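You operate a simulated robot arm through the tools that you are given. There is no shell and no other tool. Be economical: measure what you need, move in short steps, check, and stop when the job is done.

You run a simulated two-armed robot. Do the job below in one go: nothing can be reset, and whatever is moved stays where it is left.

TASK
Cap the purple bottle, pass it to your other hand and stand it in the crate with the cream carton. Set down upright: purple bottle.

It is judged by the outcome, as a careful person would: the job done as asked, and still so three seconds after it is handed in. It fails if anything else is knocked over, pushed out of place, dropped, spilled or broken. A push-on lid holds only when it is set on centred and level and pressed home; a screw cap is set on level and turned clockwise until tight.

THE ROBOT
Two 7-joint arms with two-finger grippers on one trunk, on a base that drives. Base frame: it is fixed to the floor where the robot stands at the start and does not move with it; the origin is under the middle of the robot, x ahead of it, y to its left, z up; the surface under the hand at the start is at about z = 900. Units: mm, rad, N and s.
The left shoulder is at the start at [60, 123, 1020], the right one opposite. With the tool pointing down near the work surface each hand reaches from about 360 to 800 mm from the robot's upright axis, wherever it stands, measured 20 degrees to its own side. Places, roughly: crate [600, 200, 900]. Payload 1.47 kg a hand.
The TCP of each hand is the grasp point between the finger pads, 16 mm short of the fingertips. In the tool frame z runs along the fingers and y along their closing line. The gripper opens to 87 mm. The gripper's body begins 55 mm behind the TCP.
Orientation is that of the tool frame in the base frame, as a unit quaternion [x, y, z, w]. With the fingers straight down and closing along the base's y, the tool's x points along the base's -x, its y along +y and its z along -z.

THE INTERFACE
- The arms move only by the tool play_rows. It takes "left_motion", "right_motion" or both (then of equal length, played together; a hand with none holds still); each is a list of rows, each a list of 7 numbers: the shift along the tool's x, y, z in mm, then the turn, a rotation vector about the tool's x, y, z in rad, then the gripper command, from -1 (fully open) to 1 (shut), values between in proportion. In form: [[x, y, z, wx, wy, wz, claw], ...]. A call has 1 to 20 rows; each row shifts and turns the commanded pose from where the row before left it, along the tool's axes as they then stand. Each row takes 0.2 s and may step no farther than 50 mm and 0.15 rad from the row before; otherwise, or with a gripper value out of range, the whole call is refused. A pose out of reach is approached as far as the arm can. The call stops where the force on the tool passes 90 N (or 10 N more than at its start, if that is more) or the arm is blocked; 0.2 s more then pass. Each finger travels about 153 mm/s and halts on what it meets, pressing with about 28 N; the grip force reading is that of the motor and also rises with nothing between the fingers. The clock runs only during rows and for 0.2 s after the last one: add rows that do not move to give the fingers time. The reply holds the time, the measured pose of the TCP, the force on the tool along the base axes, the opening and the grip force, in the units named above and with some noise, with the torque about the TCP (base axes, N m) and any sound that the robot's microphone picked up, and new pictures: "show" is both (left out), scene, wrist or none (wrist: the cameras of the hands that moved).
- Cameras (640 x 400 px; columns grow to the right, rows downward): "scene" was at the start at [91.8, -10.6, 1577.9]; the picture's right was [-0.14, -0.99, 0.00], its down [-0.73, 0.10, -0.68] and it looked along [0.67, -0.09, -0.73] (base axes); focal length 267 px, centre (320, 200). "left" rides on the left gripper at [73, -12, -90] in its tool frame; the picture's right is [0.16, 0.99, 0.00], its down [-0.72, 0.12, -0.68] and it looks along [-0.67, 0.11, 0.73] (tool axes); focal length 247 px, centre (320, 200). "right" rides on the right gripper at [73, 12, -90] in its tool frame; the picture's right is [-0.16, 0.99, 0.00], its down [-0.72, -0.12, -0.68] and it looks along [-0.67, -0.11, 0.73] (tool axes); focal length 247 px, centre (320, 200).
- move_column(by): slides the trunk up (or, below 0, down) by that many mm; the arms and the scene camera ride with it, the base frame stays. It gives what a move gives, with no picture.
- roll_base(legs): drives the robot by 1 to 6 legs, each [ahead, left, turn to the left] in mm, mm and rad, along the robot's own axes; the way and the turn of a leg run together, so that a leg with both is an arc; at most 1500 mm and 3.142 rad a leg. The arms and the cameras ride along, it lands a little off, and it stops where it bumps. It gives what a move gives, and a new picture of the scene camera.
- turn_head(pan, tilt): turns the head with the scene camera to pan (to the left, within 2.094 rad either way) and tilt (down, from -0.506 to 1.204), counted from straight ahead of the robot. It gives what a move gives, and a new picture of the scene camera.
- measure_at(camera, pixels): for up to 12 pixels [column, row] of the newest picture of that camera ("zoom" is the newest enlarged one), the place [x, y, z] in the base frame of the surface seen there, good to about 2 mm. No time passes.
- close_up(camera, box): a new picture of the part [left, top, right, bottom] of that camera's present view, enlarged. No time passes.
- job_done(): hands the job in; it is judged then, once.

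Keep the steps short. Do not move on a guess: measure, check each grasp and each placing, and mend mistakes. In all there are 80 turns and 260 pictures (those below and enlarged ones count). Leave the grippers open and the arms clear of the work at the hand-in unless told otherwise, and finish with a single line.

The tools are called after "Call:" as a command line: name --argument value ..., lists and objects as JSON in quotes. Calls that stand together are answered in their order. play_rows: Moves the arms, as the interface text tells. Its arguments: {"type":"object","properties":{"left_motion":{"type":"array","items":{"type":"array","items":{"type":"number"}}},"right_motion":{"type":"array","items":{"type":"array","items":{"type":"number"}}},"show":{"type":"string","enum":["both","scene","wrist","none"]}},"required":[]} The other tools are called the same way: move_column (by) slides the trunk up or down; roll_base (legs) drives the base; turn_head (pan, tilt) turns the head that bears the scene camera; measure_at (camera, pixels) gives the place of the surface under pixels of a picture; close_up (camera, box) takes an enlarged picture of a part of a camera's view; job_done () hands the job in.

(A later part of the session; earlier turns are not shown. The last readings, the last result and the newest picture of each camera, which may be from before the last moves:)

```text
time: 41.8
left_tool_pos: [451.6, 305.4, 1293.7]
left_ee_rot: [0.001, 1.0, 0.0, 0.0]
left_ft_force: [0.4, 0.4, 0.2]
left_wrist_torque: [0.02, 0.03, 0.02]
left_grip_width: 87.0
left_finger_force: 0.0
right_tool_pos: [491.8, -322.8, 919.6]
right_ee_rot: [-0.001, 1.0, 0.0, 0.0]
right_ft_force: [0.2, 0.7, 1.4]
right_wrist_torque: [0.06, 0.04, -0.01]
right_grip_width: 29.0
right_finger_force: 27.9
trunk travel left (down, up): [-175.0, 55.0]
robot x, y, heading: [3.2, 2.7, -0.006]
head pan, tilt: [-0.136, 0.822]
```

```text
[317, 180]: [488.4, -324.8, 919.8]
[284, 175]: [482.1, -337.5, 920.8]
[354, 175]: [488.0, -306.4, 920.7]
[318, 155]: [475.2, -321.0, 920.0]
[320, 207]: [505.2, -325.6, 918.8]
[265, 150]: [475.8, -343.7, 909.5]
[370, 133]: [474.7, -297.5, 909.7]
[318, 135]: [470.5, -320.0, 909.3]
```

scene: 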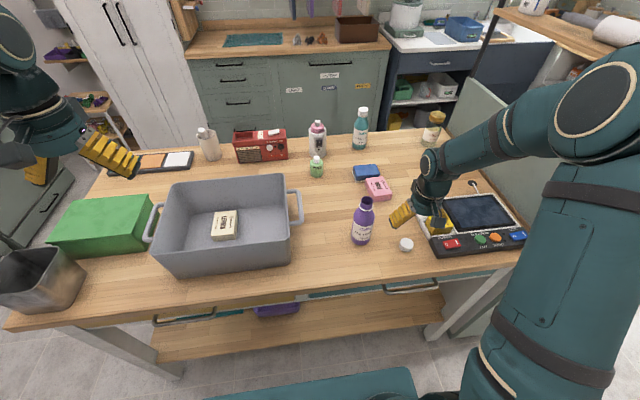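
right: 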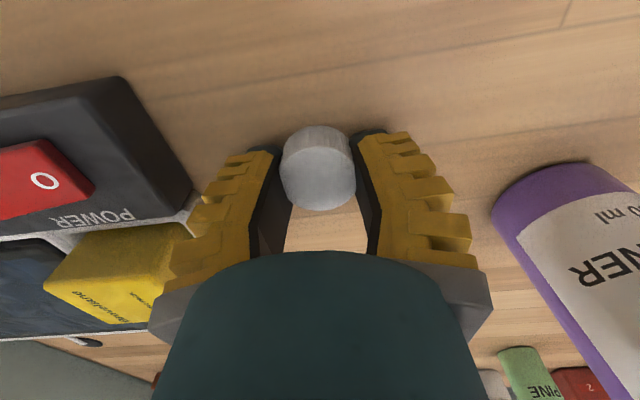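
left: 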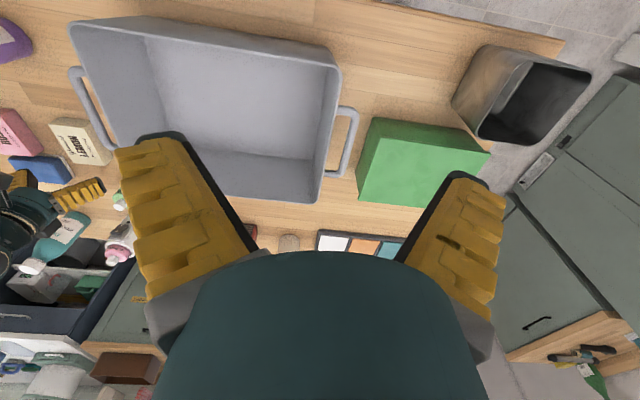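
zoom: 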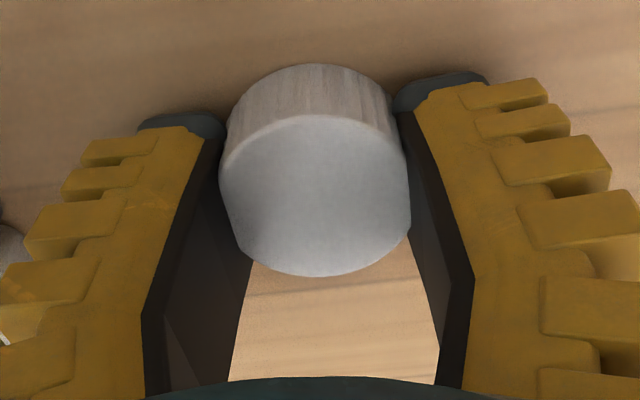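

The cap is still centred at (489,-322) between the pads. I lift it and look.

Call:
play_rows --right_motion '[[0, 0, -20, 0, 0, 0, 1], [0, 0, -30, 0, 0, 0, 1], [0, 0, -40, 0, 0, 0, 1], [0, 0, -40, 0, 0, 0, 1], [0, 0, -40, 0, 0, 0, 1], [0, 0, -40, 0, 0, 0, 1], [0, 0, 0, 0, 0, 0, 1]]' --show "wrist"

Call:
close_up --camera "right" --box '[240, 100, 400, 260]'

```text
time: 43.4
left_tool_pos: [453.0, 305.4, 1293.7]
left_ee_rot: [-0.001, 1.0, 0.0, 0.0]
left_ft_force: [0.3, -0.6, 0.3]
left_wrist_torque: [0.02, 0.0, -0.02]
left_grip_width: 86.9
left_finger_force: 0.1
right_tool_pos: [490.8, -321.7, 1129.3]
right_ee_rot: [0.0, 1.0, 0.0, 0.0]
right_ft_force: [0.6, -0.5, -0.2]
right_wrist_torque: [0.01, 0.0, 0.0]
right_grip_width: 28.4
right_finger_force: 27.5
trunk travel left (down, up): [-175.0, 55.0]
robot x, y, heading: [0.9, -0.2, -0.0]
head pan, tilt: [-0.136, 0.822]
```

right: 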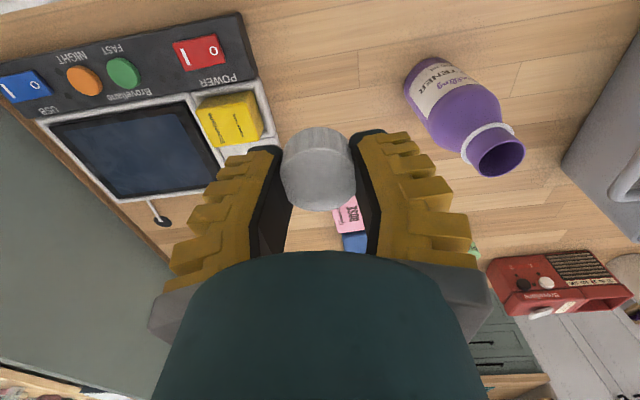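

```text
2.50 times, centred on (320, 180) of right
```

zoom: 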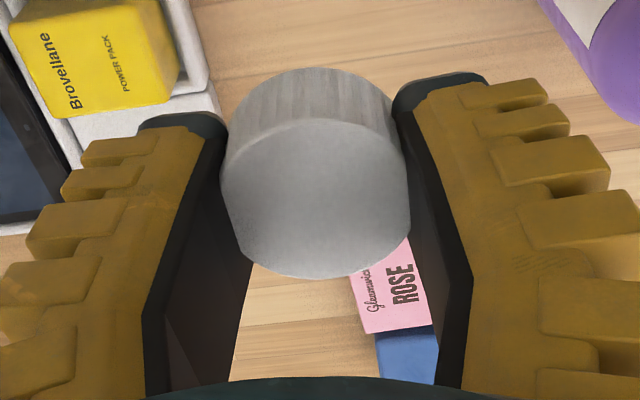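

Cap held. I measure its top face for levelness.

Call:
measure_at --camera "zoom" --pixels '[[317, 200], [245, 185], [390, 185], [317, 130], [317, 262], [260, 240], [370, 240], [270, 145], [365, 145]]'

```text
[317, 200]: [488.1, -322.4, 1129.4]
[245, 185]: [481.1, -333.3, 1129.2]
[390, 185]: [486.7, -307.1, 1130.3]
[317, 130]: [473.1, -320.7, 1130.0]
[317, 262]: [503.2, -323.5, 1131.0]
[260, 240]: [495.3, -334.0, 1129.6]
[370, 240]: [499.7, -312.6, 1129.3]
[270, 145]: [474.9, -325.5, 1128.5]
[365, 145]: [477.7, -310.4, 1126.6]
```

Cap is level, with its centre about 2.5 mm nearer the robot than the TCP. Next the left hand crosses over and tilts to hold the bottle from the side.

Call:
play_rows --left_motion '[[3.2, -40.5, 11.4, 0, 0, 0, -1], [3.2, -40.5, 11.4, 0, 0, 0, -1], [3.2, -40.5, 11.4, 0, 0, 0, -1], [3.2, -40.5, 11.4, 0, 0, 0, -1], [3.2, -40.5, 11.4, 0, 0, 0, -1], [3.2, -40.5, 11.4, 0, 0, 0, -1], [3.2, -40.5, 11.4, 0, 0, 0, -1], [3.2, -40.5, 11.4, 0, 0, 0, -1], [3.2, -40.5, 11.4, 0, 0, 0, -1], [3.2, -40.5, 11.4, 0, 0, 0, -1], [0, 0, 0, 0, 0, 0.15, -1], [0, 0, 0, 0, 0, 0.15, -1], [0, 0, 0, 0, 0, 0.15, -1], [0, 0, 0, 0, 0, 0.15, -1], [0, 0, 0, 0, -0.14, 0, -1], [0, 0, 0, 0, -0.14, 0, -1], [0, 0, 0, 0, -0.14, 0, -1], [0, 0, 0, 0, -0.14, 0, -1], [0, 0, 0, 0, -0.14, 0, -1], [0, 0, 0, 0, 0, 0, -1]]' --show "both"

```text
time: 47.6
left_tool_pos: [419.4, -102.5, 1180.6]
left_ee_rot: [0.277, 0.897, -0.102, 0.328]
left_ft_force: [-0.5, 0.0, 0.0]
left_wrist_torque: [-0.02, -0.03, 0.01]
left_grip_width: 87.3
left_finger_force: 0.1
right_tool_pos: [491.6, -321.4, 1128.2]
right_ee_rot: [0.0, 1.0, 0.0, 0.0]
right_ft_force: [0.6, -0.2, 0.1]
right_wrist_torque: [0.02, -0.01, -0.01]
right_grip_width: 27.8
right_finger_force: 28.4
trunk travel left (down, up): [-175.0, 55.0]
robot x, y, heading: [-0.9, -3.0, -0.0]
head pan, tilt: [-0.136, 0.822]
```

scene: 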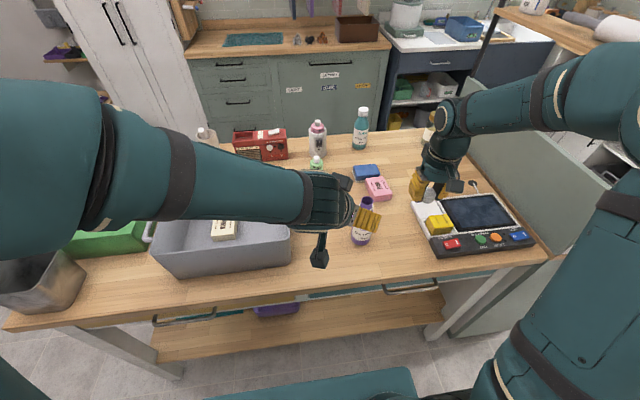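
left: 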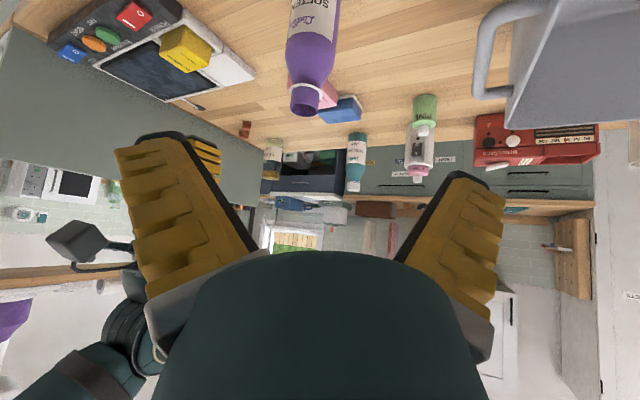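

The left hand is oriented with 0.7 rad tilt. I measure the bottle from the left camera.

Call:
close_up --camera "left" --box '[250, 0, 380, 130]'

Call:
measure_at --camera "left" --pixels '[[290, 45], [312, 45], [335, 45], [293, 70], [313, 70], [333, 70], [305, 92], [290, 100], [320, 100], [314, 10]]'

```text
3.08 times, centred on (315, 65) of left
```

zoom: 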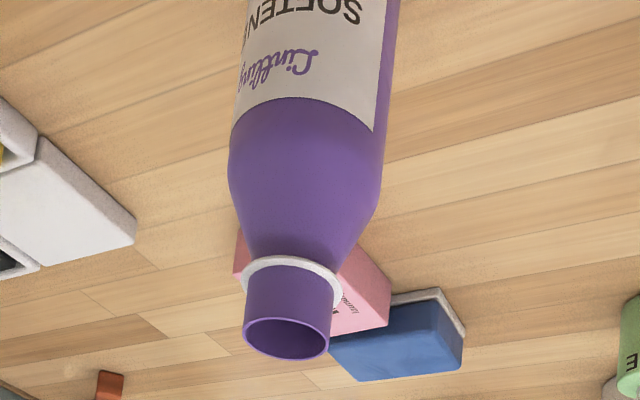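

```text
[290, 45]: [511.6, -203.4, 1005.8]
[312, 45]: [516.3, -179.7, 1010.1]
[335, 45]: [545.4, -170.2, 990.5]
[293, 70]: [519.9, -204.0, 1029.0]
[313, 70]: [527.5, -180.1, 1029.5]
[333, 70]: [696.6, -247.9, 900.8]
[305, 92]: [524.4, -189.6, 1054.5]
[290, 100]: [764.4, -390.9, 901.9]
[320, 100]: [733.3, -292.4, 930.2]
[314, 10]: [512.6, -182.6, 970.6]
```

Call:
measure_at --camera "zoom" --pixels '[[246, 333], [328, 333], [288, 317], [288, 357], [248, 345], [322, 348], [260, 258], [320, 262], [246, 300], [330, 300], [288, 290]]'

Call:
close_up --camera "scene" --box '[340, 185, 400, 230]'

```text
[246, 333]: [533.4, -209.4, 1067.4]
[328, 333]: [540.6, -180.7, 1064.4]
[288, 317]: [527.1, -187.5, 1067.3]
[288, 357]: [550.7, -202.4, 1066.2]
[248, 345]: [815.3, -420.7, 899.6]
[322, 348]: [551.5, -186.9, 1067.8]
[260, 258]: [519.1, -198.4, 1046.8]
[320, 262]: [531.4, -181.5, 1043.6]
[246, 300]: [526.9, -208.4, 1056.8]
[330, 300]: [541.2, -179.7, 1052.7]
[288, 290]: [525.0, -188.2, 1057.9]
```

```text
8.89 times, centred on (370, 208) of scene
```

zoom: 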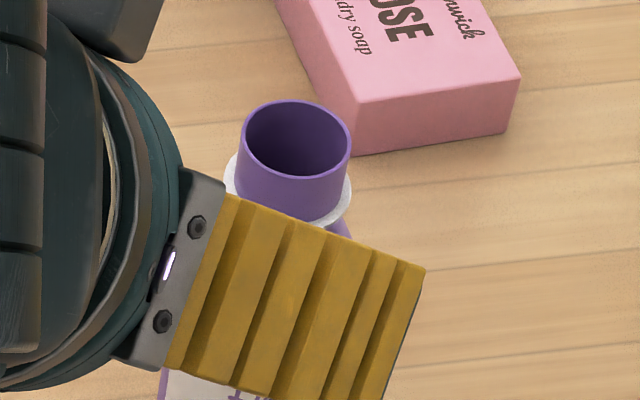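

Bottle axis ≈ (539.5,-195), rim z≈1068, body about 58 mm across. The left hand finishes tilting and moves to a pre-grasp 120 mm back along its axis.

Call:
play_rows --left_motion '[[0, 0, 0, 0, -0.14, 0, -1], [0, 0, 0, 0, -0.14, 0, -1], [24.4, -2.3, 32.2, 0, 0, 0, -1], [24.4, -2.3, 32.2, 0, 0, 0, -1], [24.4, -2.3, 32.2, 0, 0, 0, -1], [24.4, -2.3, 32.2, 0, 0, 0, -1], [0, 0, 0, 0, 0, 0, -1]]' --show "both"

```text
time: 49.2
left_tool_pos: [451.2, -133.0, 1024.1]
left_ee_rot: [0.262, 0.856, -0.125, 0.428]
left_ft_force: [-0.4, -0.2, 0.2]
left_wrist_torque: [0.0, 0.02, 0.01]
left_grip_width: 87.1
left_finger_force: 0.1
left hand out of reach, approached as far as the arm can: row 1
right_tool_pos: [489.7, -322.1, 1131.1]
right_ee_rot: [-0.001, 1.0, 0.0, 0.002]
right_ft_force: [0.4, 0.5, 1.0]
right_wrist_torque: [-0.03, -0.01, 0.03]
right_grip_width: 27.9
right_finger_force: 28.0
trunk travel left (down, up): [-175.0, 55.0]
robot x, y, heading: [-0.9, -4.7, 0.003]
head pan, tilt: [-0.136, 0.822]
```

scene: 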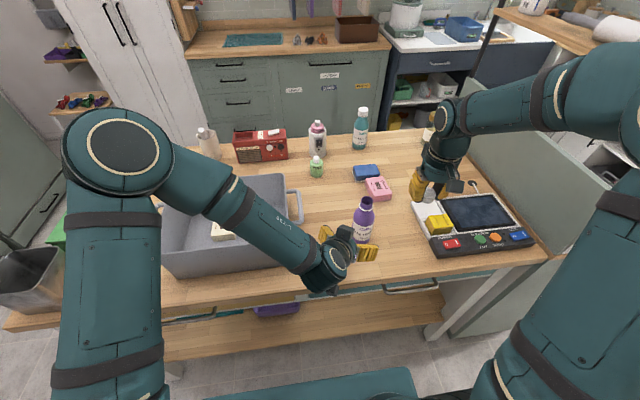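
left: 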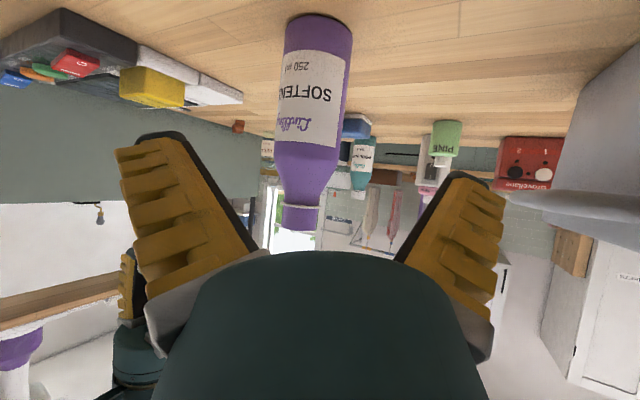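

Pose checked; target needs tool offset (-15.5,-3.1,123.5). I advance with the fingers straddling the bottle and check before closing.

Call:
play_rows --left_motion '[[-15.5, -3.1, 0, 0, 0, 0, -1], [0, 0, 30, 0, 0, 0, -1], [0, 0, 30, 0, 0, 0, -1], [0, 0, 30, 0, 0, 0, -1], [0, 0, 0, 0, 0, 0, -1]]' --show "both"

```text
time: 50.4
left_tool_pos: [519.1, -179.4, 982.6]
left_ee_rot: [0.262, 0.856, -0.124, 0.428]
left_ft_force: [-0.6, 0.3, 0.0]
left_wrist_torque: [-0.02, 0.03, 0.01]
left_grip_width: 87.1
left_finger_force: 0.0
right_tool_pos: [490.5, -320.7, 1130.8]
right_ee_rot: [0.0, 1.0, 0.0, 0.001]
right_ft_force: [0.1, -0.2, 0.2]
right_wrist_torque: [0.04, -0.01, -0.01]
right_grip_width: 28.1
right_finger_force: 28.6
trunk travel left (down, up): [-175.0, 55.0]
robot x, y, heading: [-0.9, 0.2, -0.001]
head pan, tilt: [-0.136, 0.822]
```

scene: 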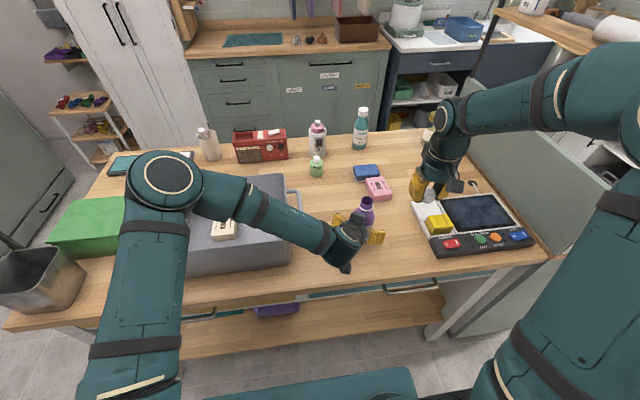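
left: 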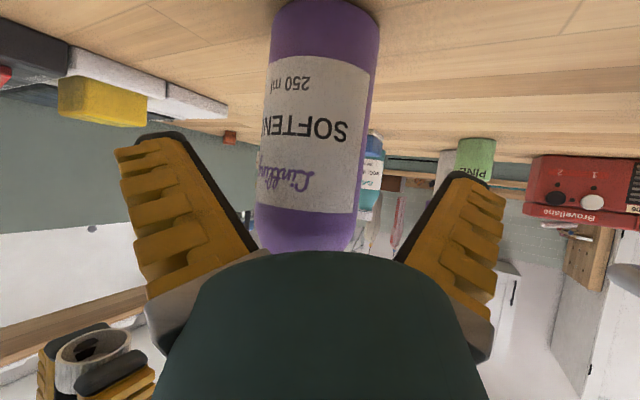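

Centred. The last 30 mm, then close slowly.

Call:
play_rows --left_motion '[[1, -1.9, 15, 0, 0, 0, -1], [0, 0, 15, 0, 0, 0, -1], [0, 0, 0, 0, 0, 0, -0.7], [0, 0, 0, 0, 0, 0, -0.4], [0, 0, 0, 0, 0, 0, 0], [0, 0, 0, 0, 0, 0, 1], [0, 0, 0, 0, 0, 0, 1], [0, 0, 0, 0, 0, 0, 1]]' --show "both"

Call:
close_up --camera "scene" --box '[320, 160, 450, 270]'

Call:
close_up --camera "left" --box '[0, 300, 180, 400]'

```text
time: 52.2
left_tool_pos: [537.0, -193.5, 964.8]
left_ee_rot: [0.262, 0.856, -0.125, 0.427]
left_ft_force: [-0.8, -0.4, -0.3]
left_wrist_torque: [-0.04, 0.04, -0.02]
left_grip_width: 56.2
left_finger_force: 27.6
right_tool_pos: [491.9, -321.5, 1128.9]
right_ee_rot: [0.0, 1.0, 0.0, 0.0]
right_ft_force: [-0.5, -1.0, 0.0]
right_wrist_torque: [0.0, 0.03, -0.02]
right_grip_width: 28.1
right_finger_force: 28.5
trunk travel left (down, up): [-175.0, 55.0]
robot x, y, heading: [0.8, 1.2, 0.005]
head pan, tilt: [-0.136, 0.822]
```

scene: 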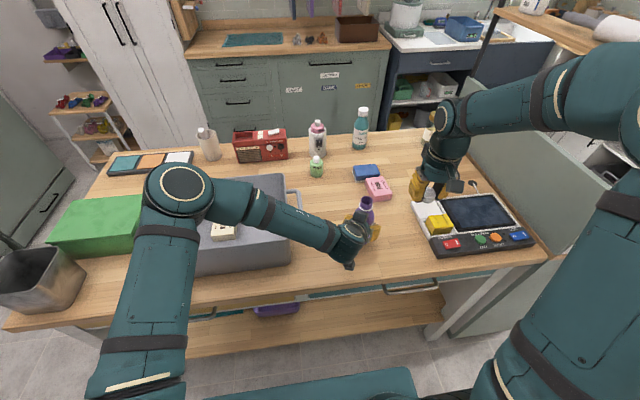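
left: 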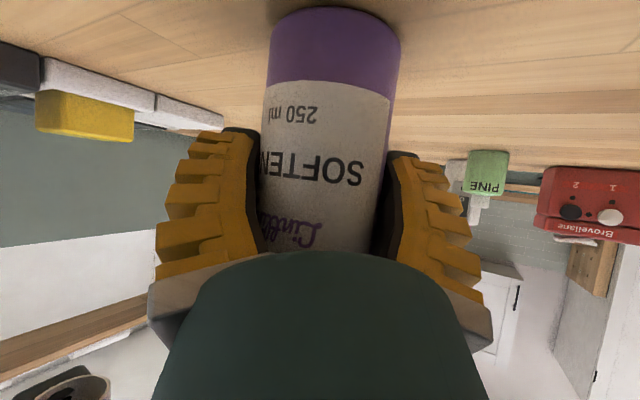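

```text
3.64 times, centred on (385, 215) of scene
```

zoom: 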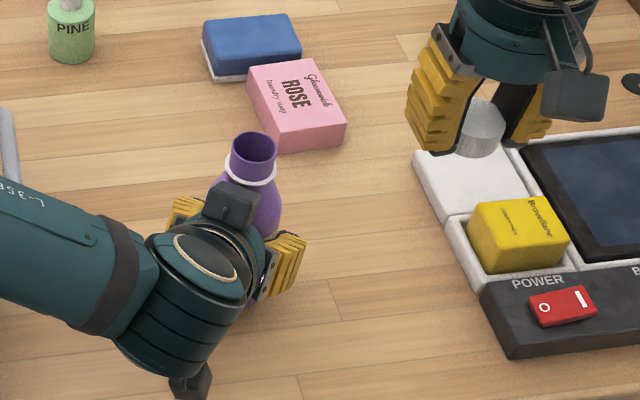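

```text
3.56 times, centred on (90, 350) of left
```

zoom: 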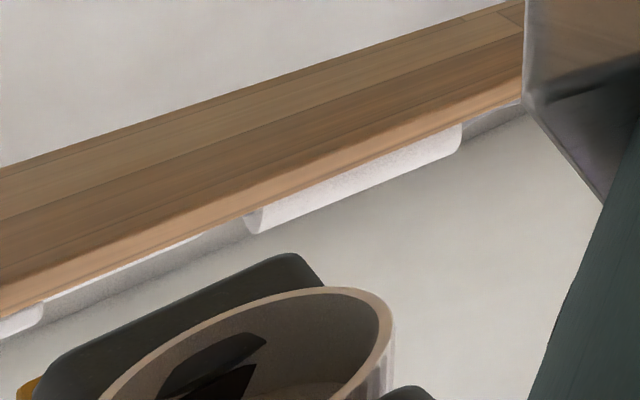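

Bottle held at 56.2 mm. There's a bracket on the left gripper near the neck, so I measure it and re-measure the rim.

Call:
close_up --camera "scene" --box '[345, 190, 395, 225]'

Call:
close_up --camera "right" --box '[360, 20, 640, 240]'

```text
11.43 times, centred on (370, 208) of scene
```

zoom: 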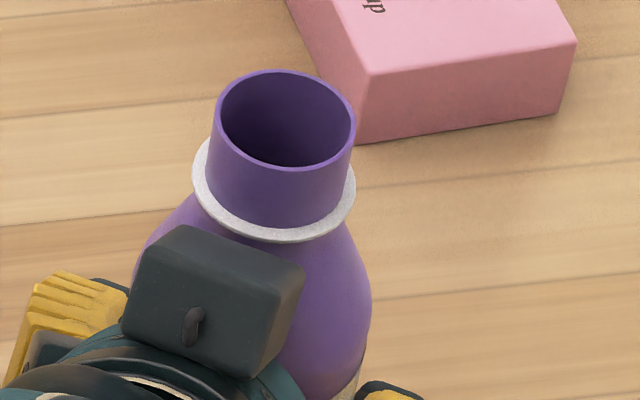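

```text
1.82 times, centred on (500, 130) of right
```

zoom: 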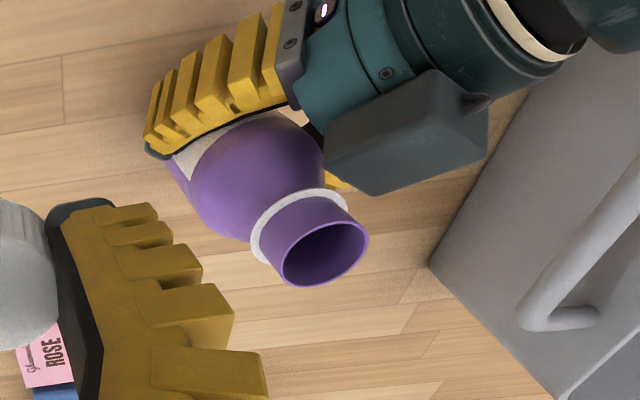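

Call:
measure_at --camera "zoom" --pixels '[[340, 110], [425, 80], [480, 110], [380, 190], [330, 150], [326, 255], [280, 245], [365, 235], [320, 226], [300, 282], [350, 275]]'

```text
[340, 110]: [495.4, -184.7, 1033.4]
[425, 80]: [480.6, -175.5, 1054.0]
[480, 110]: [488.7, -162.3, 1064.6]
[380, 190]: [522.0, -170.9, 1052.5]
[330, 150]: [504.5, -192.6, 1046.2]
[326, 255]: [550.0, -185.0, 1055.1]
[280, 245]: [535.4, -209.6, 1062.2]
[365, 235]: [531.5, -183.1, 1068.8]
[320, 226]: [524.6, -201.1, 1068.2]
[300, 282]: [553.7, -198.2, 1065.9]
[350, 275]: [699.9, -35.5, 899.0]
```

The bracket corner (522,-171,1052) is only a few mm under the right fingers' sweep. I regrip the bottle 20 mm lower for clearance.

Call:
play_rows --left_motion '[[0, 0, 0, 0, 0, 0, 0.1], [0, 0, 0, 0, 0, 0, -0.6], [0, 0, 0, 0, 0, 0, -0.7], [8, 0, 6, 0, 0, 0, -0.7], [8, 0, 6, 0, 0, 0, -0.7], [0, 0, 0, 0, 0, 0, -0.7], [0, 0, 0, 0, 0, 0, -0.3], [0, 0, 0, 0, 0, 0, 0.2], [0, 0, 0, 0, 0, 0, 1], [0, 0, 0, 0, 0, 0, 1], [0, 0, 0, 0, 0, 0, 1]]' --show "none"

Call:
close_up --camera "right" --box '[400, 40, 560, 180]'

Call:
close_up --camera "scene" --box '[345, 190, 395, 225]'

```text
time: 54.6
left_tool_pos: [538.7, -193.5, 943.7]
left_ee_rot: [0.262, 0.856, -0.126, 0.428]
left_ft_force: [0.3, 0.0, 0.0]
left_wrist_torque: [-0.03, 0.0, -0.01]
left_grip_width: 56.8
left_finger_force: 28.1
right_tool_pos: [490.7, -322.0, 1127.8]
right_ee_rot: [-0.001, 1.0, 0.001, 0.0]
right_ft_force: [0.0, 0.1, -0.3]
right_wrist_torque: [-0.02, 0.01, 0.0]
right_grip_width: 28.2
right_finger_force: 27.8
trunk travel left (down, up): [-175.0, 55.0]
robot x, y, heading: [0.3, -0.4, 0.001]
head pan, tilt: [-0.136, 0.822]
```

```text
2.86 times, centred on (480, 110) of right
```

zoom: 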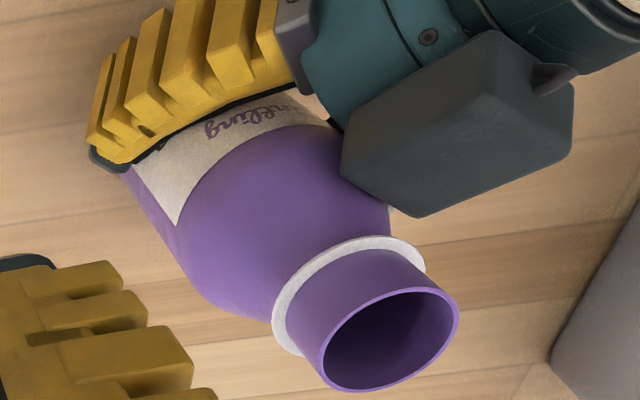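

```text
11.43 times, centred on (370, 208) of scene
```

zoom: 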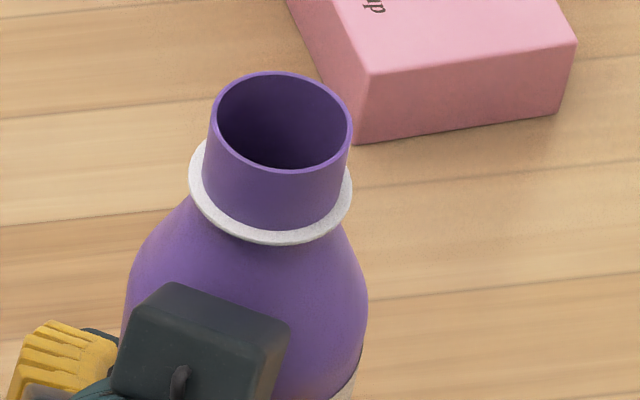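

Clearer now. I measure rim points around the lip for an accurate centre.

Call:
measure_at --camera "zoom" --pixels '[[281, 171], [283, 74], [213, 110], [350, 122], [240, 158], [322, 162], [240, 83], [325, 88], [282, 200], [213, 150], [345, 160]]'

```text
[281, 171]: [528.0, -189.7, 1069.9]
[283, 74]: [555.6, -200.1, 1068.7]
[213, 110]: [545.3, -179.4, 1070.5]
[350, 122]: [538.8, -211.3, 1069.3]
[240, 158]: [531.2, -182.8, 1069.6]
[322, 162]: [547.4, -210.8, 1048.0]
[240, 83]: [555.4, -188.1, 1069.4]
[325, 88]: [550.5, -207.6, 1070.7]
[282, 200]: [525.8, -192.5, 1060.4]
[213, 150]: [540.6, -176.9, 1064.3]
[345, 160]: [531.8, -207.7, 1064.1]
```

Rim centre ≈ (540.8,-195.4), z 1069.7. I move the cap above it, at TCP (543.5,-195.5) to allow for the 2.7 mm cap offset.

Call:
play_rows --right_motion '[[-13.1, 31.6, 0, 0, 0, 0, 1], [-13.1, 31.6, 0, 0, 0, 0, 1], [-13.1, 31.6, 0, 0, 0, 0, 1], [-13.1, 31.6, 0, 0, 0, 0, 1], [0, 0, 18, 0, 0, 0, 1], [0, 0, 0, 0, 0, 0, 1]]' --show "both"

Call:
close_up --camera "scene" --box '[335, 170, 405, 230]'

Call:
close_up --camera "right" --box '[230, 80, 410, 240]'

```text
time: 56.0
left_tool_pos: [536.3, -193.3, 944.3]
left_ee_rot: [0.262, 0.856, -0.125, 0.427]
left_ft_force: [-0.3, 0.1, -0.2]
left_wrist_torque: [0.01, 0.03, 0.01]
left_grip_width: 56.6
left_finger_force: 28.2
right_tool_pos: [543.1, -193.3, 1112.8]
right_ee_rot: [0.001, 1.0, -0.001, 0.0]
right_ft_force: [0.1, 0.1, 0.2]
right_wrist_torque: [0.02, 0.0, 0.0]
right_grip_width: 28.0
right_finger_force: 28.0
trunk travel left (down, up): [-175.0, 55.0]
robot x, y, heading: [1.3, 1.4, -0.001]
head pan, tilt: [-0.136, 0.822]
```

scene: 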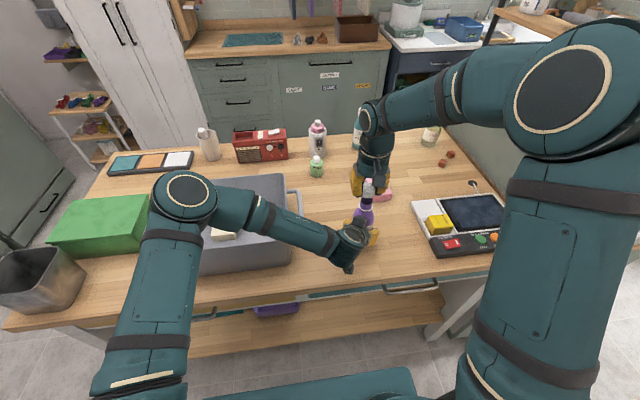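
right: 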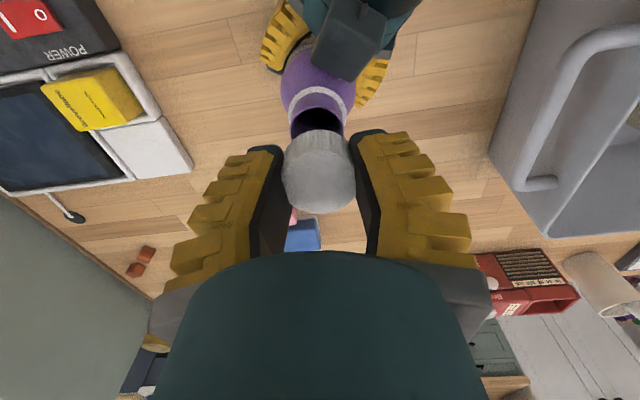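

```text
6.67 times, centred on (370, 200) of scene
```

zoom: 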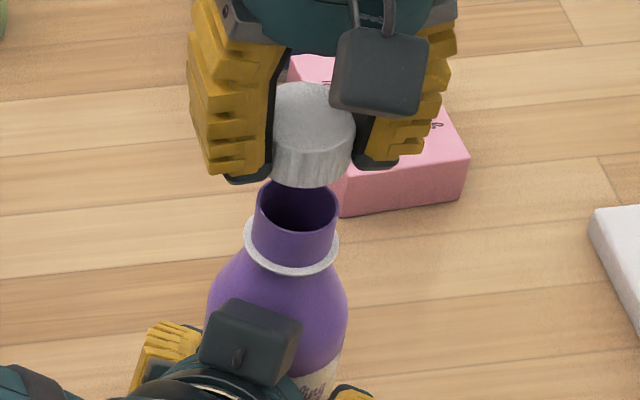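

```text
2.50 times, centred on (320, 160) of right
```

zoom: 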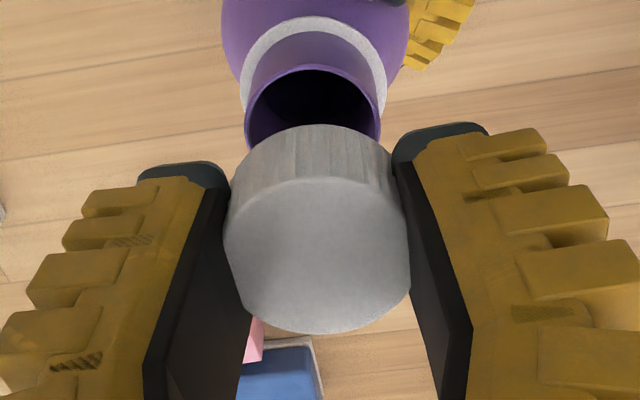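

Cap hovers about 23 mm above the rim. I measure its actual centre here.

Call:
measure_at --camera "zoom" --pixels '[[233, 235], [402, 235], [320, 186], [320, 325], [262, 200], [378, 200], [258, 305], [385, 305], [318, 255], [300, 150], [345, 150]]'

Call:
close_up --camera "scene" --box '[345, 175, 395, 215]'

```text
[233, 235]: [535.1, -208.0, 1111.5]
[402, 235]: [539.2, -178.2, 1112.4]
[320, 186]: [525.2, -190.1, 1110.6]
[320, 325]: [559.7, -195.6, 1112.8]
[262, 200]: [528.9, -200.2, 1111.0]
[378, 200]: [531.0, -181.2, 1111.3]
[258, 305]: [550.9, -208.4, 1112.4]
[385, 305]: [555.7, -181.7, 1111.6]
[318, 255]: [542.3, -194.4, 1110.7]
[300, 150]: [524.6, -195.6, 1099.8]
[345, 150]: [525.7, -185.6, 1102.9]
```

```text
10.00 times, centred on (370, 195) of scene
```

zoom: 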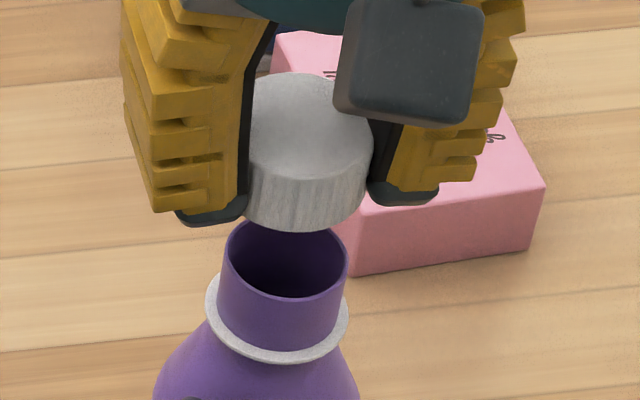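

Call:
measure_at --camera "zoom" --pixels '[[302, 178], [302, 80], [255, 150], [365, 145], [300, 215], [290, 296], [226, 258], [346, 262], [250, 287], [325, 288], [235, 235], [335, 240]]'

```text
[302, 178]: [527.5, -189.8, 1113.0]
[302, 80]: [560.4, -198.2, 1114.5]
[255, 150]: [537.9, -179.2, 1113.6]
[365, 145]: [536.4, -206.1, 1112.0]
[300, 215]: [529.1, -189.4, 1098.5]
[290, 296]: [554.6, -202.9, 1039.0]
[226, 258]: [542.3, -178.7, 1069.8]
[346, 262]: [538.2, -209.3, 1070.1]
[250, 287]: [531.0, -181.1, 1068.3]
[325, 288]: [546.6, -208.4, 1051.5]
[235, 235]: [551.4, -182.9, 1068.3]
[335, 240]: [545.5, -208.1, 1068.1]
```

Cap centre is about (+1.3,+1.0) mm off the rim centre. I correct that, then lower gently to the rim.

Call:
play_rows --right_motion '[[1.3, -1, 0, 0, 0, 0, 1], [0, 0, 12, 0, 0, 0, 1], [0, 0, 8, 0, 0, 0, 1], [0, 0, 4, 0, 0, 0, 1], [0, 0, 3, 0, 0, 0, 1], [0, 0, 0, 0, 0, 0, 1]]' --show "none"

Call:
close_up --camera "scene" --box '[345, 180, 395, 220]'

```text
time: 57.4
left_tool_pos: [537.4, -192.5, 944.3]
left_ee_rot: [0.261, 0.856, -0.124, 0.428]
left_ft_force: [3.3, -3.4, -7.9]
left_wrist_torque: [-0.26, -0.42, 0.06]
left_grip_width: 56.8
left_finger_force: 28.4
right_tool_pos: [542.0, -196.6, 1085.4]
right_ee_rot: [-0.002, 1.0, 0.0, 0.002]
right_ft_force: [0.0, 1.0, 23.1]
right_wrist_torque: [0.11, 0.29, -0.02]
right_grip_width: 28.2
right_finger_force: 28.1
trunk travel left (down, up): [-175.0, 55.0]
robot x, y, heading: [0.5, -0.7, -0.001]
head pan, tilt: [-0.136, 0.822]
```

```text
10.00 times, centred on (370, 200) of scene
```

zoom: 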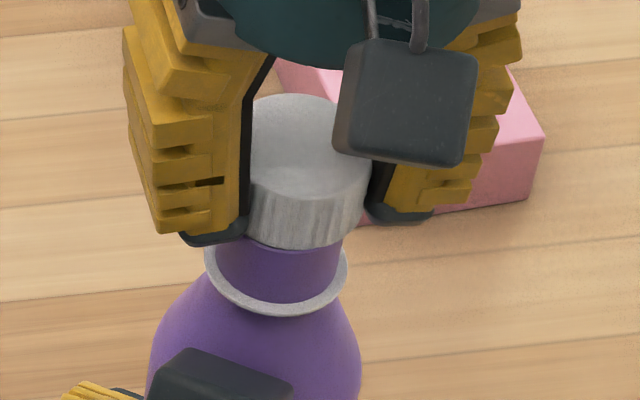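

Contact is 23 N at z 1085. The torque shows the contact on the near-left side, so the cap sits slightly too far and too far right. I lift, shift (-1.8,+1.2) mm, and retry.

Call:
play_rows --right_motion '[[0, 0, -5, 0, 0, 0, 1], [1.8, 1.2, 0, 0, 0, 0, 1], [0, 0, 3, 0, 0, 0, 1], [0, 0, 2, 0, 0, 0, 1], [0, 0, 0, 0, 0, 0, 1]]' --show "none"

Call:
close_up --camera "scene" --box '[345, 180, 395, 220]'

Call:
close_up --camera "right" --box '[230, 80, 410, 240]'

```text
time: 58.6
left_tool_pos: [537.2, -193.6, 943.4]
left_ee_rot: [0.261, 0.856, -0.124, 0.428]
left_ft_force: [6.7, -5.5, -6.4]
left_wrist_torque: [-0.02, 0.33, 0.08]
left_grip_width: 56.6
left_finger_force: 28.2
right_tool_pos: [540.5, -195.4, 1087.1]
right_ee_rot: [0.0, 1.0, 0.002, 0.001]
right_ft_force: [-4.2, 3.7, 16.6]
right_wrist_torque: [0.15, 0.31, 0.03]
right_grip_width: 28.2
right_finger_force: 28.0
trunk travel left (down, up): [-175.0, 55.0]
robot x, y, heading: [-1.3, 0.3, 0.001]
head pan, tilt: [-0.136, 0.822]
```

```text
10.00 times, centred on (370, 200) of scene
```

zoom: 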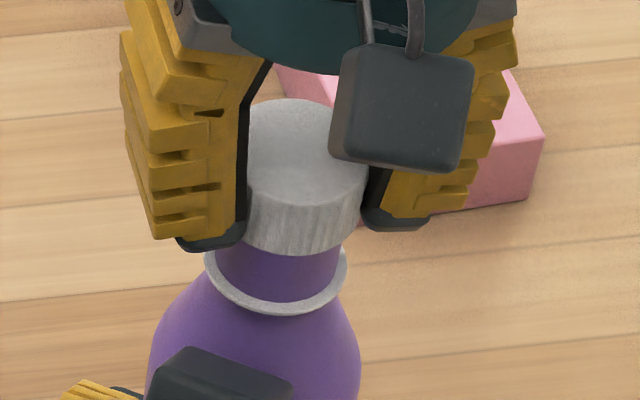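

```text
2.50 times, centred on (320, 160) of right
```

zoom: 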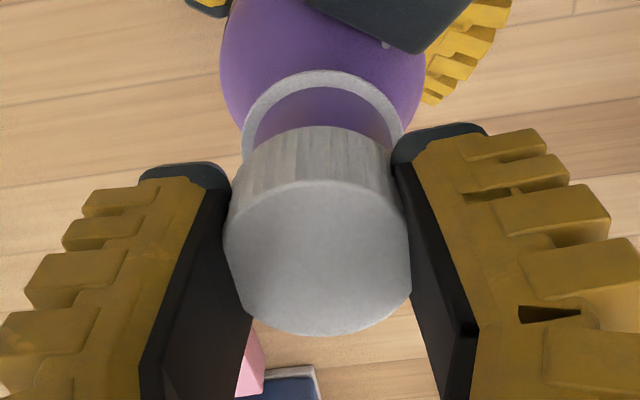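

Lateral force still points toward (-x,+y). I shift a bit more in that direction.

Call:
play_rows --right_motion '[[0, 0, -5, 0, 0, 0, 1], [1.8, 1.4, 0, 0, 0, 0, 1], [0, 0, 3, 0, 0, 0, 1], [0, 0, 2, 0, 0, 0, 1], [0, 0, 1, 0, 0, 0, 1], [0, 0, 0, 0, 0, 0, 1]]' --show "none"

Call:
close_up --camera "scene" --box '[345, 180, 395, 220]'

```text
time: 60.0
left_tool_pos: [537.8, -193.3, 943.7]
left_ee_rot: [0.262, 0.856, -0.125, 0.428]
left_ft_force: [0.4, -0.1, 0.2]
left_wrist_torque: [0.02, 0.01, 0.0]
left_grip_width: 56.6
left_finger_force: 28.0
right_tool_pos: [537.6, -193.8, 1083.2]
right_ee_rot: [0.0, 1.0, 0.0, 0.0]
right_ft_force: [-0.5, -0.6, -0.4]
right_wrist_torque: [-0.01, -0.04, 0.0]
right_grip_width: 28.1
right_finger_force: 28.3
trunk travel left (down, up): [-175.0, 55.0]
robot x, y, heading: [-1.5, -0.9, -0.003]
head pan, tilt: [-0.136, 0.822]
```

```text
10.00 times, centred on (370, 200) of scene
```

zoom: 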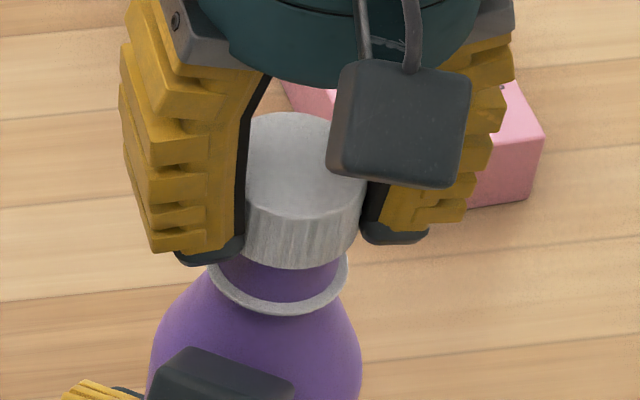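

Forces are near zero at a lower height (1083), so the cap has slipped over the neck. I go on down in small steps.

Call:
play_rows --right_motion '[[0, 0, 2, 0, 0, 0, 1], [0, 0, 2, 0, 0, 0, 1], [0, 0, 0, 0, 0, 0, 1]]' --show "none"

Call:
close_up --camera "scene" --box '[345, 180, 395, 220]'

```text
time: 60.8
left_tool_pos: [537.6, -193.4, 944.1]
left_ee_rot: [0.262, 0.856, -0.125, 0.427]
left_ft_force: [-0.1, -1.0, 0.2]
left_wrist_torque: [0.01, 0.02, 0.03]
left_grip_width: 56.7
left_finger_force: 28.0
right_tool_pos: [537.8, -194.9, 1080.7]
right_ee_rot: [0.0, 1.0, -0.001, 0.0]
right_ft_force: [0.0, 0.2, -0.1]
right_wrist_torque: [0.0, 0.03, -0.03]
right_grip_width: 27.9
right_finger_force: 28.0
trunk travel left (down, up): [-175.0, 55.0]
robot x, y, heading: [0.2, 1.6, -0.002]
head pan, tilt: [-0.136, 0.822]
```

```text
10.00 times, centred on (370, 200) of scene
```

zoom: 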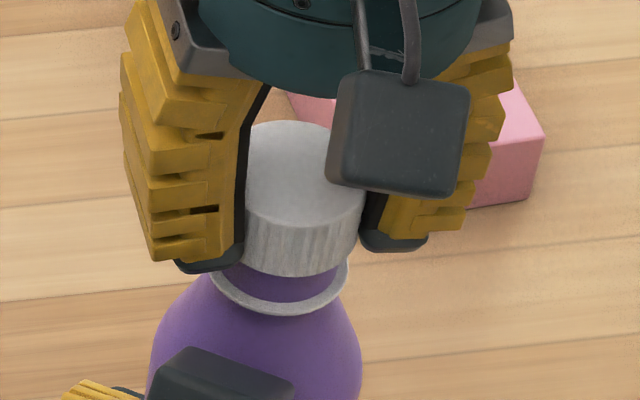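

Sliding on freely. I continue downward until it meets resistance.

Call:
play_rows --right_motion '[[0, 0, 2, 0, 0, 0, 1], [0, 0, 2, 0, 0, 0, 1], [0, 0, 2, 0, 0, 0, 1], [0, 0, 1, 0, 0, 0, 1], [0, 0, 0, 0, 0, 0, 1]]' --show "none"

Call:
close_up --camera "scene" --box '[345, 180, 395, 220]'

```text
time: 62.0
left_tool_pos: [537.3, -193.6, 944.7]
left_ee_rot: [0.262, 0.856, -0.125, 0.427]
left_ft_force: [-0.2, 0.8, -1.2]
left_wrist_torque: [-0.1, -0.02, -0.03]
left_grip_width: 56.8
left_finger_force: 27.4
right_tool_pos: [538.2, -195.0, 1072.9]
right_ee_rot: [0.0, 1.0, 0.001, 0.001]
right_ft_force: [-0.5, -2.0, -2.2]
right_wrist_torque: [-0.02, -0.01, 0.02]
right_grip_width: 28.0
right_finger_force: 27.7
trunk travel left (down, up): [-175.0, 55.0]
robot x, y, heading: [3.6, -1.3, 0.0]
head pan, tilt: [-0.136, 0.822]
```

```text
10.00 times, centred on (370, 200) of scene
```

zoom: 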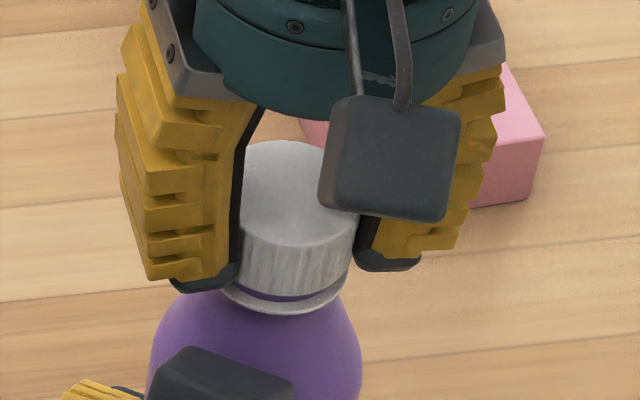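

A small gap to the ring remains. I press on in 1.5 mm steps, watching the force.

Call:
play_rows --right_motion '[[0, 0, 1.5, 0, 0, 0, 1], [0, 0, 1.5, 0, 0, 0, 1], [0, 0, 1, 0, 0, 0, 1], [0, 0, 0, 0, 0, 0, 1]]' --show "none"

Call:
close_up --camera "scene" --box '[345, 180, 395, 220]'

```text
time: 63.0
left_tool_pos: [536.6, -192.4, 943.7]
left_ee_rot: [0.262, 0.856, -0.125, 0.428]
left_ft_force: [9.0, -3.5, -5.9]
left_wrist_torque: [-0.14, 0.26, 0.09]
left_grip_width: 56.4
left_finger_force: 28.0
right_tool_pos: [539.7, -194.0, 1071.5]
right_ee_rot: [-0.001, 1.0, 0.0, 0.002]
right_ft_force: [-5.6, 0.5, 19.7]
right_wrist_torque: [-0.04, 0.21, 0.0]
right_grip_width: 27.9
right_finger_force: 27.8
trunk travel left (down, up): [-175.0, 55.0]
robot x, y, heading: [0.3, 2.1, 0.005]
head pan, tilt: [-0.136, 0.822]
```

```text
10.00 times, centred on (370, 200) of scene
```

zoom: 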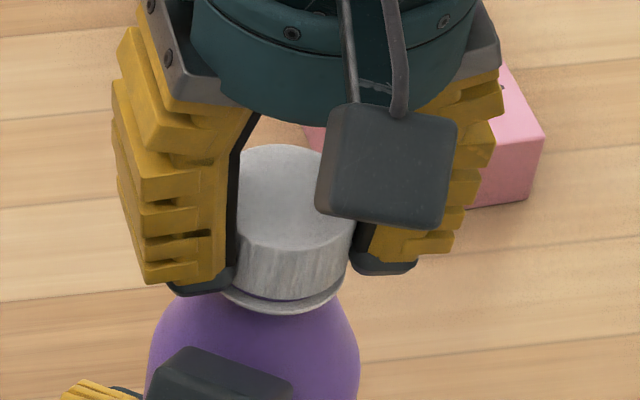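

There's 20 N contact just above the ring, at the thread or stop. Now a trial clockwise turn about the cap's own centre, reading the torque.

Call:
play_rows --right_motion '[[0, -0.37, 0, 0, 0, 0.15, 1], [0, -0.37, 0, 0, 0, 0.15, 1], [0, -0.37, 0, 0, 0, 0.15, 1], [0, -0.37, 0.2, 0, 0, 0.15, 1], [0, -0.37, 0.2, 0, 0, 0.15, 1], [0, -0.37, 0.2, 0, 0, 0.15, 1], [0, 0, 0, 0, 0, 0, 1]]' --show "none"

Call:
close_up --camera "scene" --box '[345, 180, 395, 220]'

```text
time: 64.6
left_tool_pos: [535.9, -193.6, 945.1]
left_ee_rot: [0.263, 0.856, -0.126, 0.427]
left_ft_force: [0.5, -3.5, -2.7]
left_wrist_torque: [0.3, -0.49, 0.09]
left_grip_width: 56.8
left_finger_force: 27.9
right_tool_pos: [537.6, -195.6, 1069.1]
right_ee_rot: [0.435, 0.9, 0.0, 0.001]
right_ft_force: [4.6, 6.5, 23.9]
right_wrist_torque: [0.19, -0.12, -0.02]
right_grip_width: 28.3
right_finger_force: 28.0
trunk travel left (down, up): [-175.0, 55.0]
robot x, y, heading: [0.6, -1.7, -0.0]
head pan, tilt: [-0.136, 0.822]
```

```text
10.00 times, centred on (370, 200) of scene
```

zoom: 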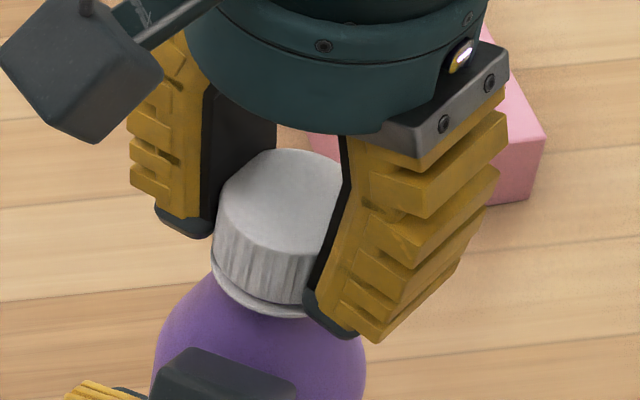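

Torque about z is nearly nil, so it isn't tight yet. I turn further clockwise by 0.75 rad.

Call:
play_rows --right_motion '[[0, -0.37, 0.1, 0, 0, 0.15, 1], [0, -0.37, 0.1, 0, 0, 0.15, 1], [0, -0.37, 0.1, 0, 0, 0.15, 1], [0, -0.37, 0.1, 0, 0, 0.15, 1], [0, -0.37, 0.1, 0, 0, 0.15, 1], [0, 0, 0, 0, 0, 0, 1]]' --show "none"

Call:
close_up --camera "scene" --box '[345, 180, 395, 220]'

```text
time: 66.0
left_tool_pos: [535.6, -194.5, 944.6]
left_ee_rot: [0.263, 0.856, -0.126, 0.428]
left_ft_force: [-11.2, -4.4, 2.8]
left_wrist_torque: [0.22, -0.6, -0.03]
left_grip_width: 56.9
left_finger_force: 27.9
right_tool_pos: [534.7, -197.4, 1069.6]
right_ee_rot: [0.735, 0.678, 0.001, 0.001]
right_ft_force: [10.7, 5.8, 12.2]
right_wrist_torque: [0.38, -0.4, -0.01]
right_grip_width: 28.7
right_finger_force: 28.0
trunk travel left (down, up): [-175.0, 55.0]
robot x, y, heading: [-2.7, 3.0, 0.002]
head pan, tilt: [-0.136, 0.822]
```

```text
10.00 times, centred on (370, 200) of scene
```

zoom: 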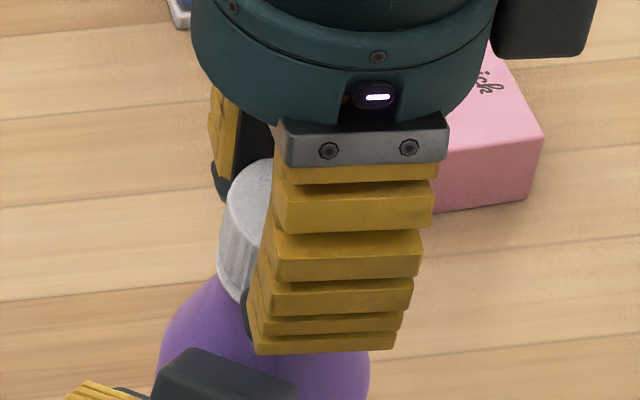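

Side load has built up. I open to release and look at how the cap sits.

Call:
play_rows --right_motion '[[0, 0, 0, 0, 0, 0, 0.2], [0, 0, 0, 0, 0, 0, -0.5], [0, 0, 0, 0, 0, 0, -1], [0, 0, -25, 0, 0, 0, -1], [0, 0, -25, 0, 0, 0, -1], [0, 0, 0, 0, 0, 0, -1]]' --show "wrist"

Call:
close_up --camera "scene" --box '[345, 180, 395, 220]'

```text
time: 67.4
left_tool_pos: [538.5, -192.1, 945.3]
left_ee_rot: [0.262, 0.856, -0.125, 0.428]
left_ft_force: [2.8, 2.0, 10.1]
left_wrist_torque: [-0.11, 0.04, 0.0]
left_grip_width: 56.6
left_finger_force: 28.0
right_tool_pos: [535.7, -198.4, 1120.6]
right_ee_rot: [0.734, 0.679, 0.0, 0.0]
right_ft_force: [-0.4, -0.8, -0.3]
right_wrist_torque: [-0.01, -0.03, 0.01]
right_grip_width: 86.9
right_finger_force: 0.0
trunk travel left (down, up): [-175.0, 55.0]
robot x, y, heading: [2.1, -2.6, -0.001]
head pan, tilt: [-0.136, 0.822]
```

right: 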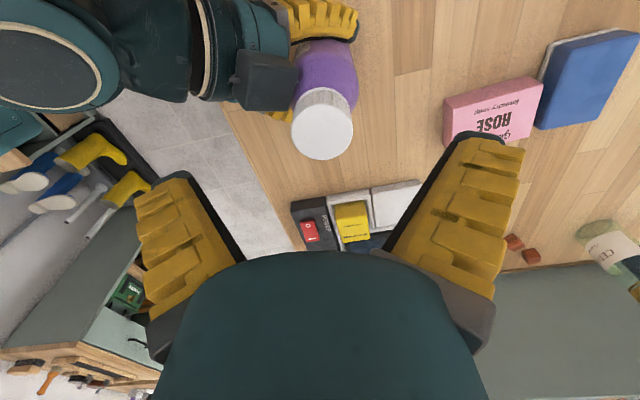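

```text
10.00 times, centred on (370, 200) of scene
```

zoom: 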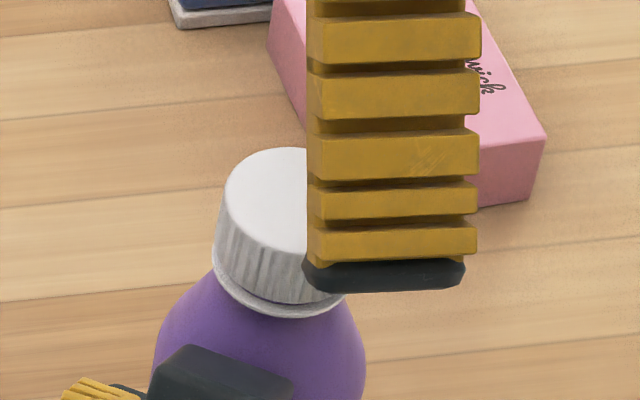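

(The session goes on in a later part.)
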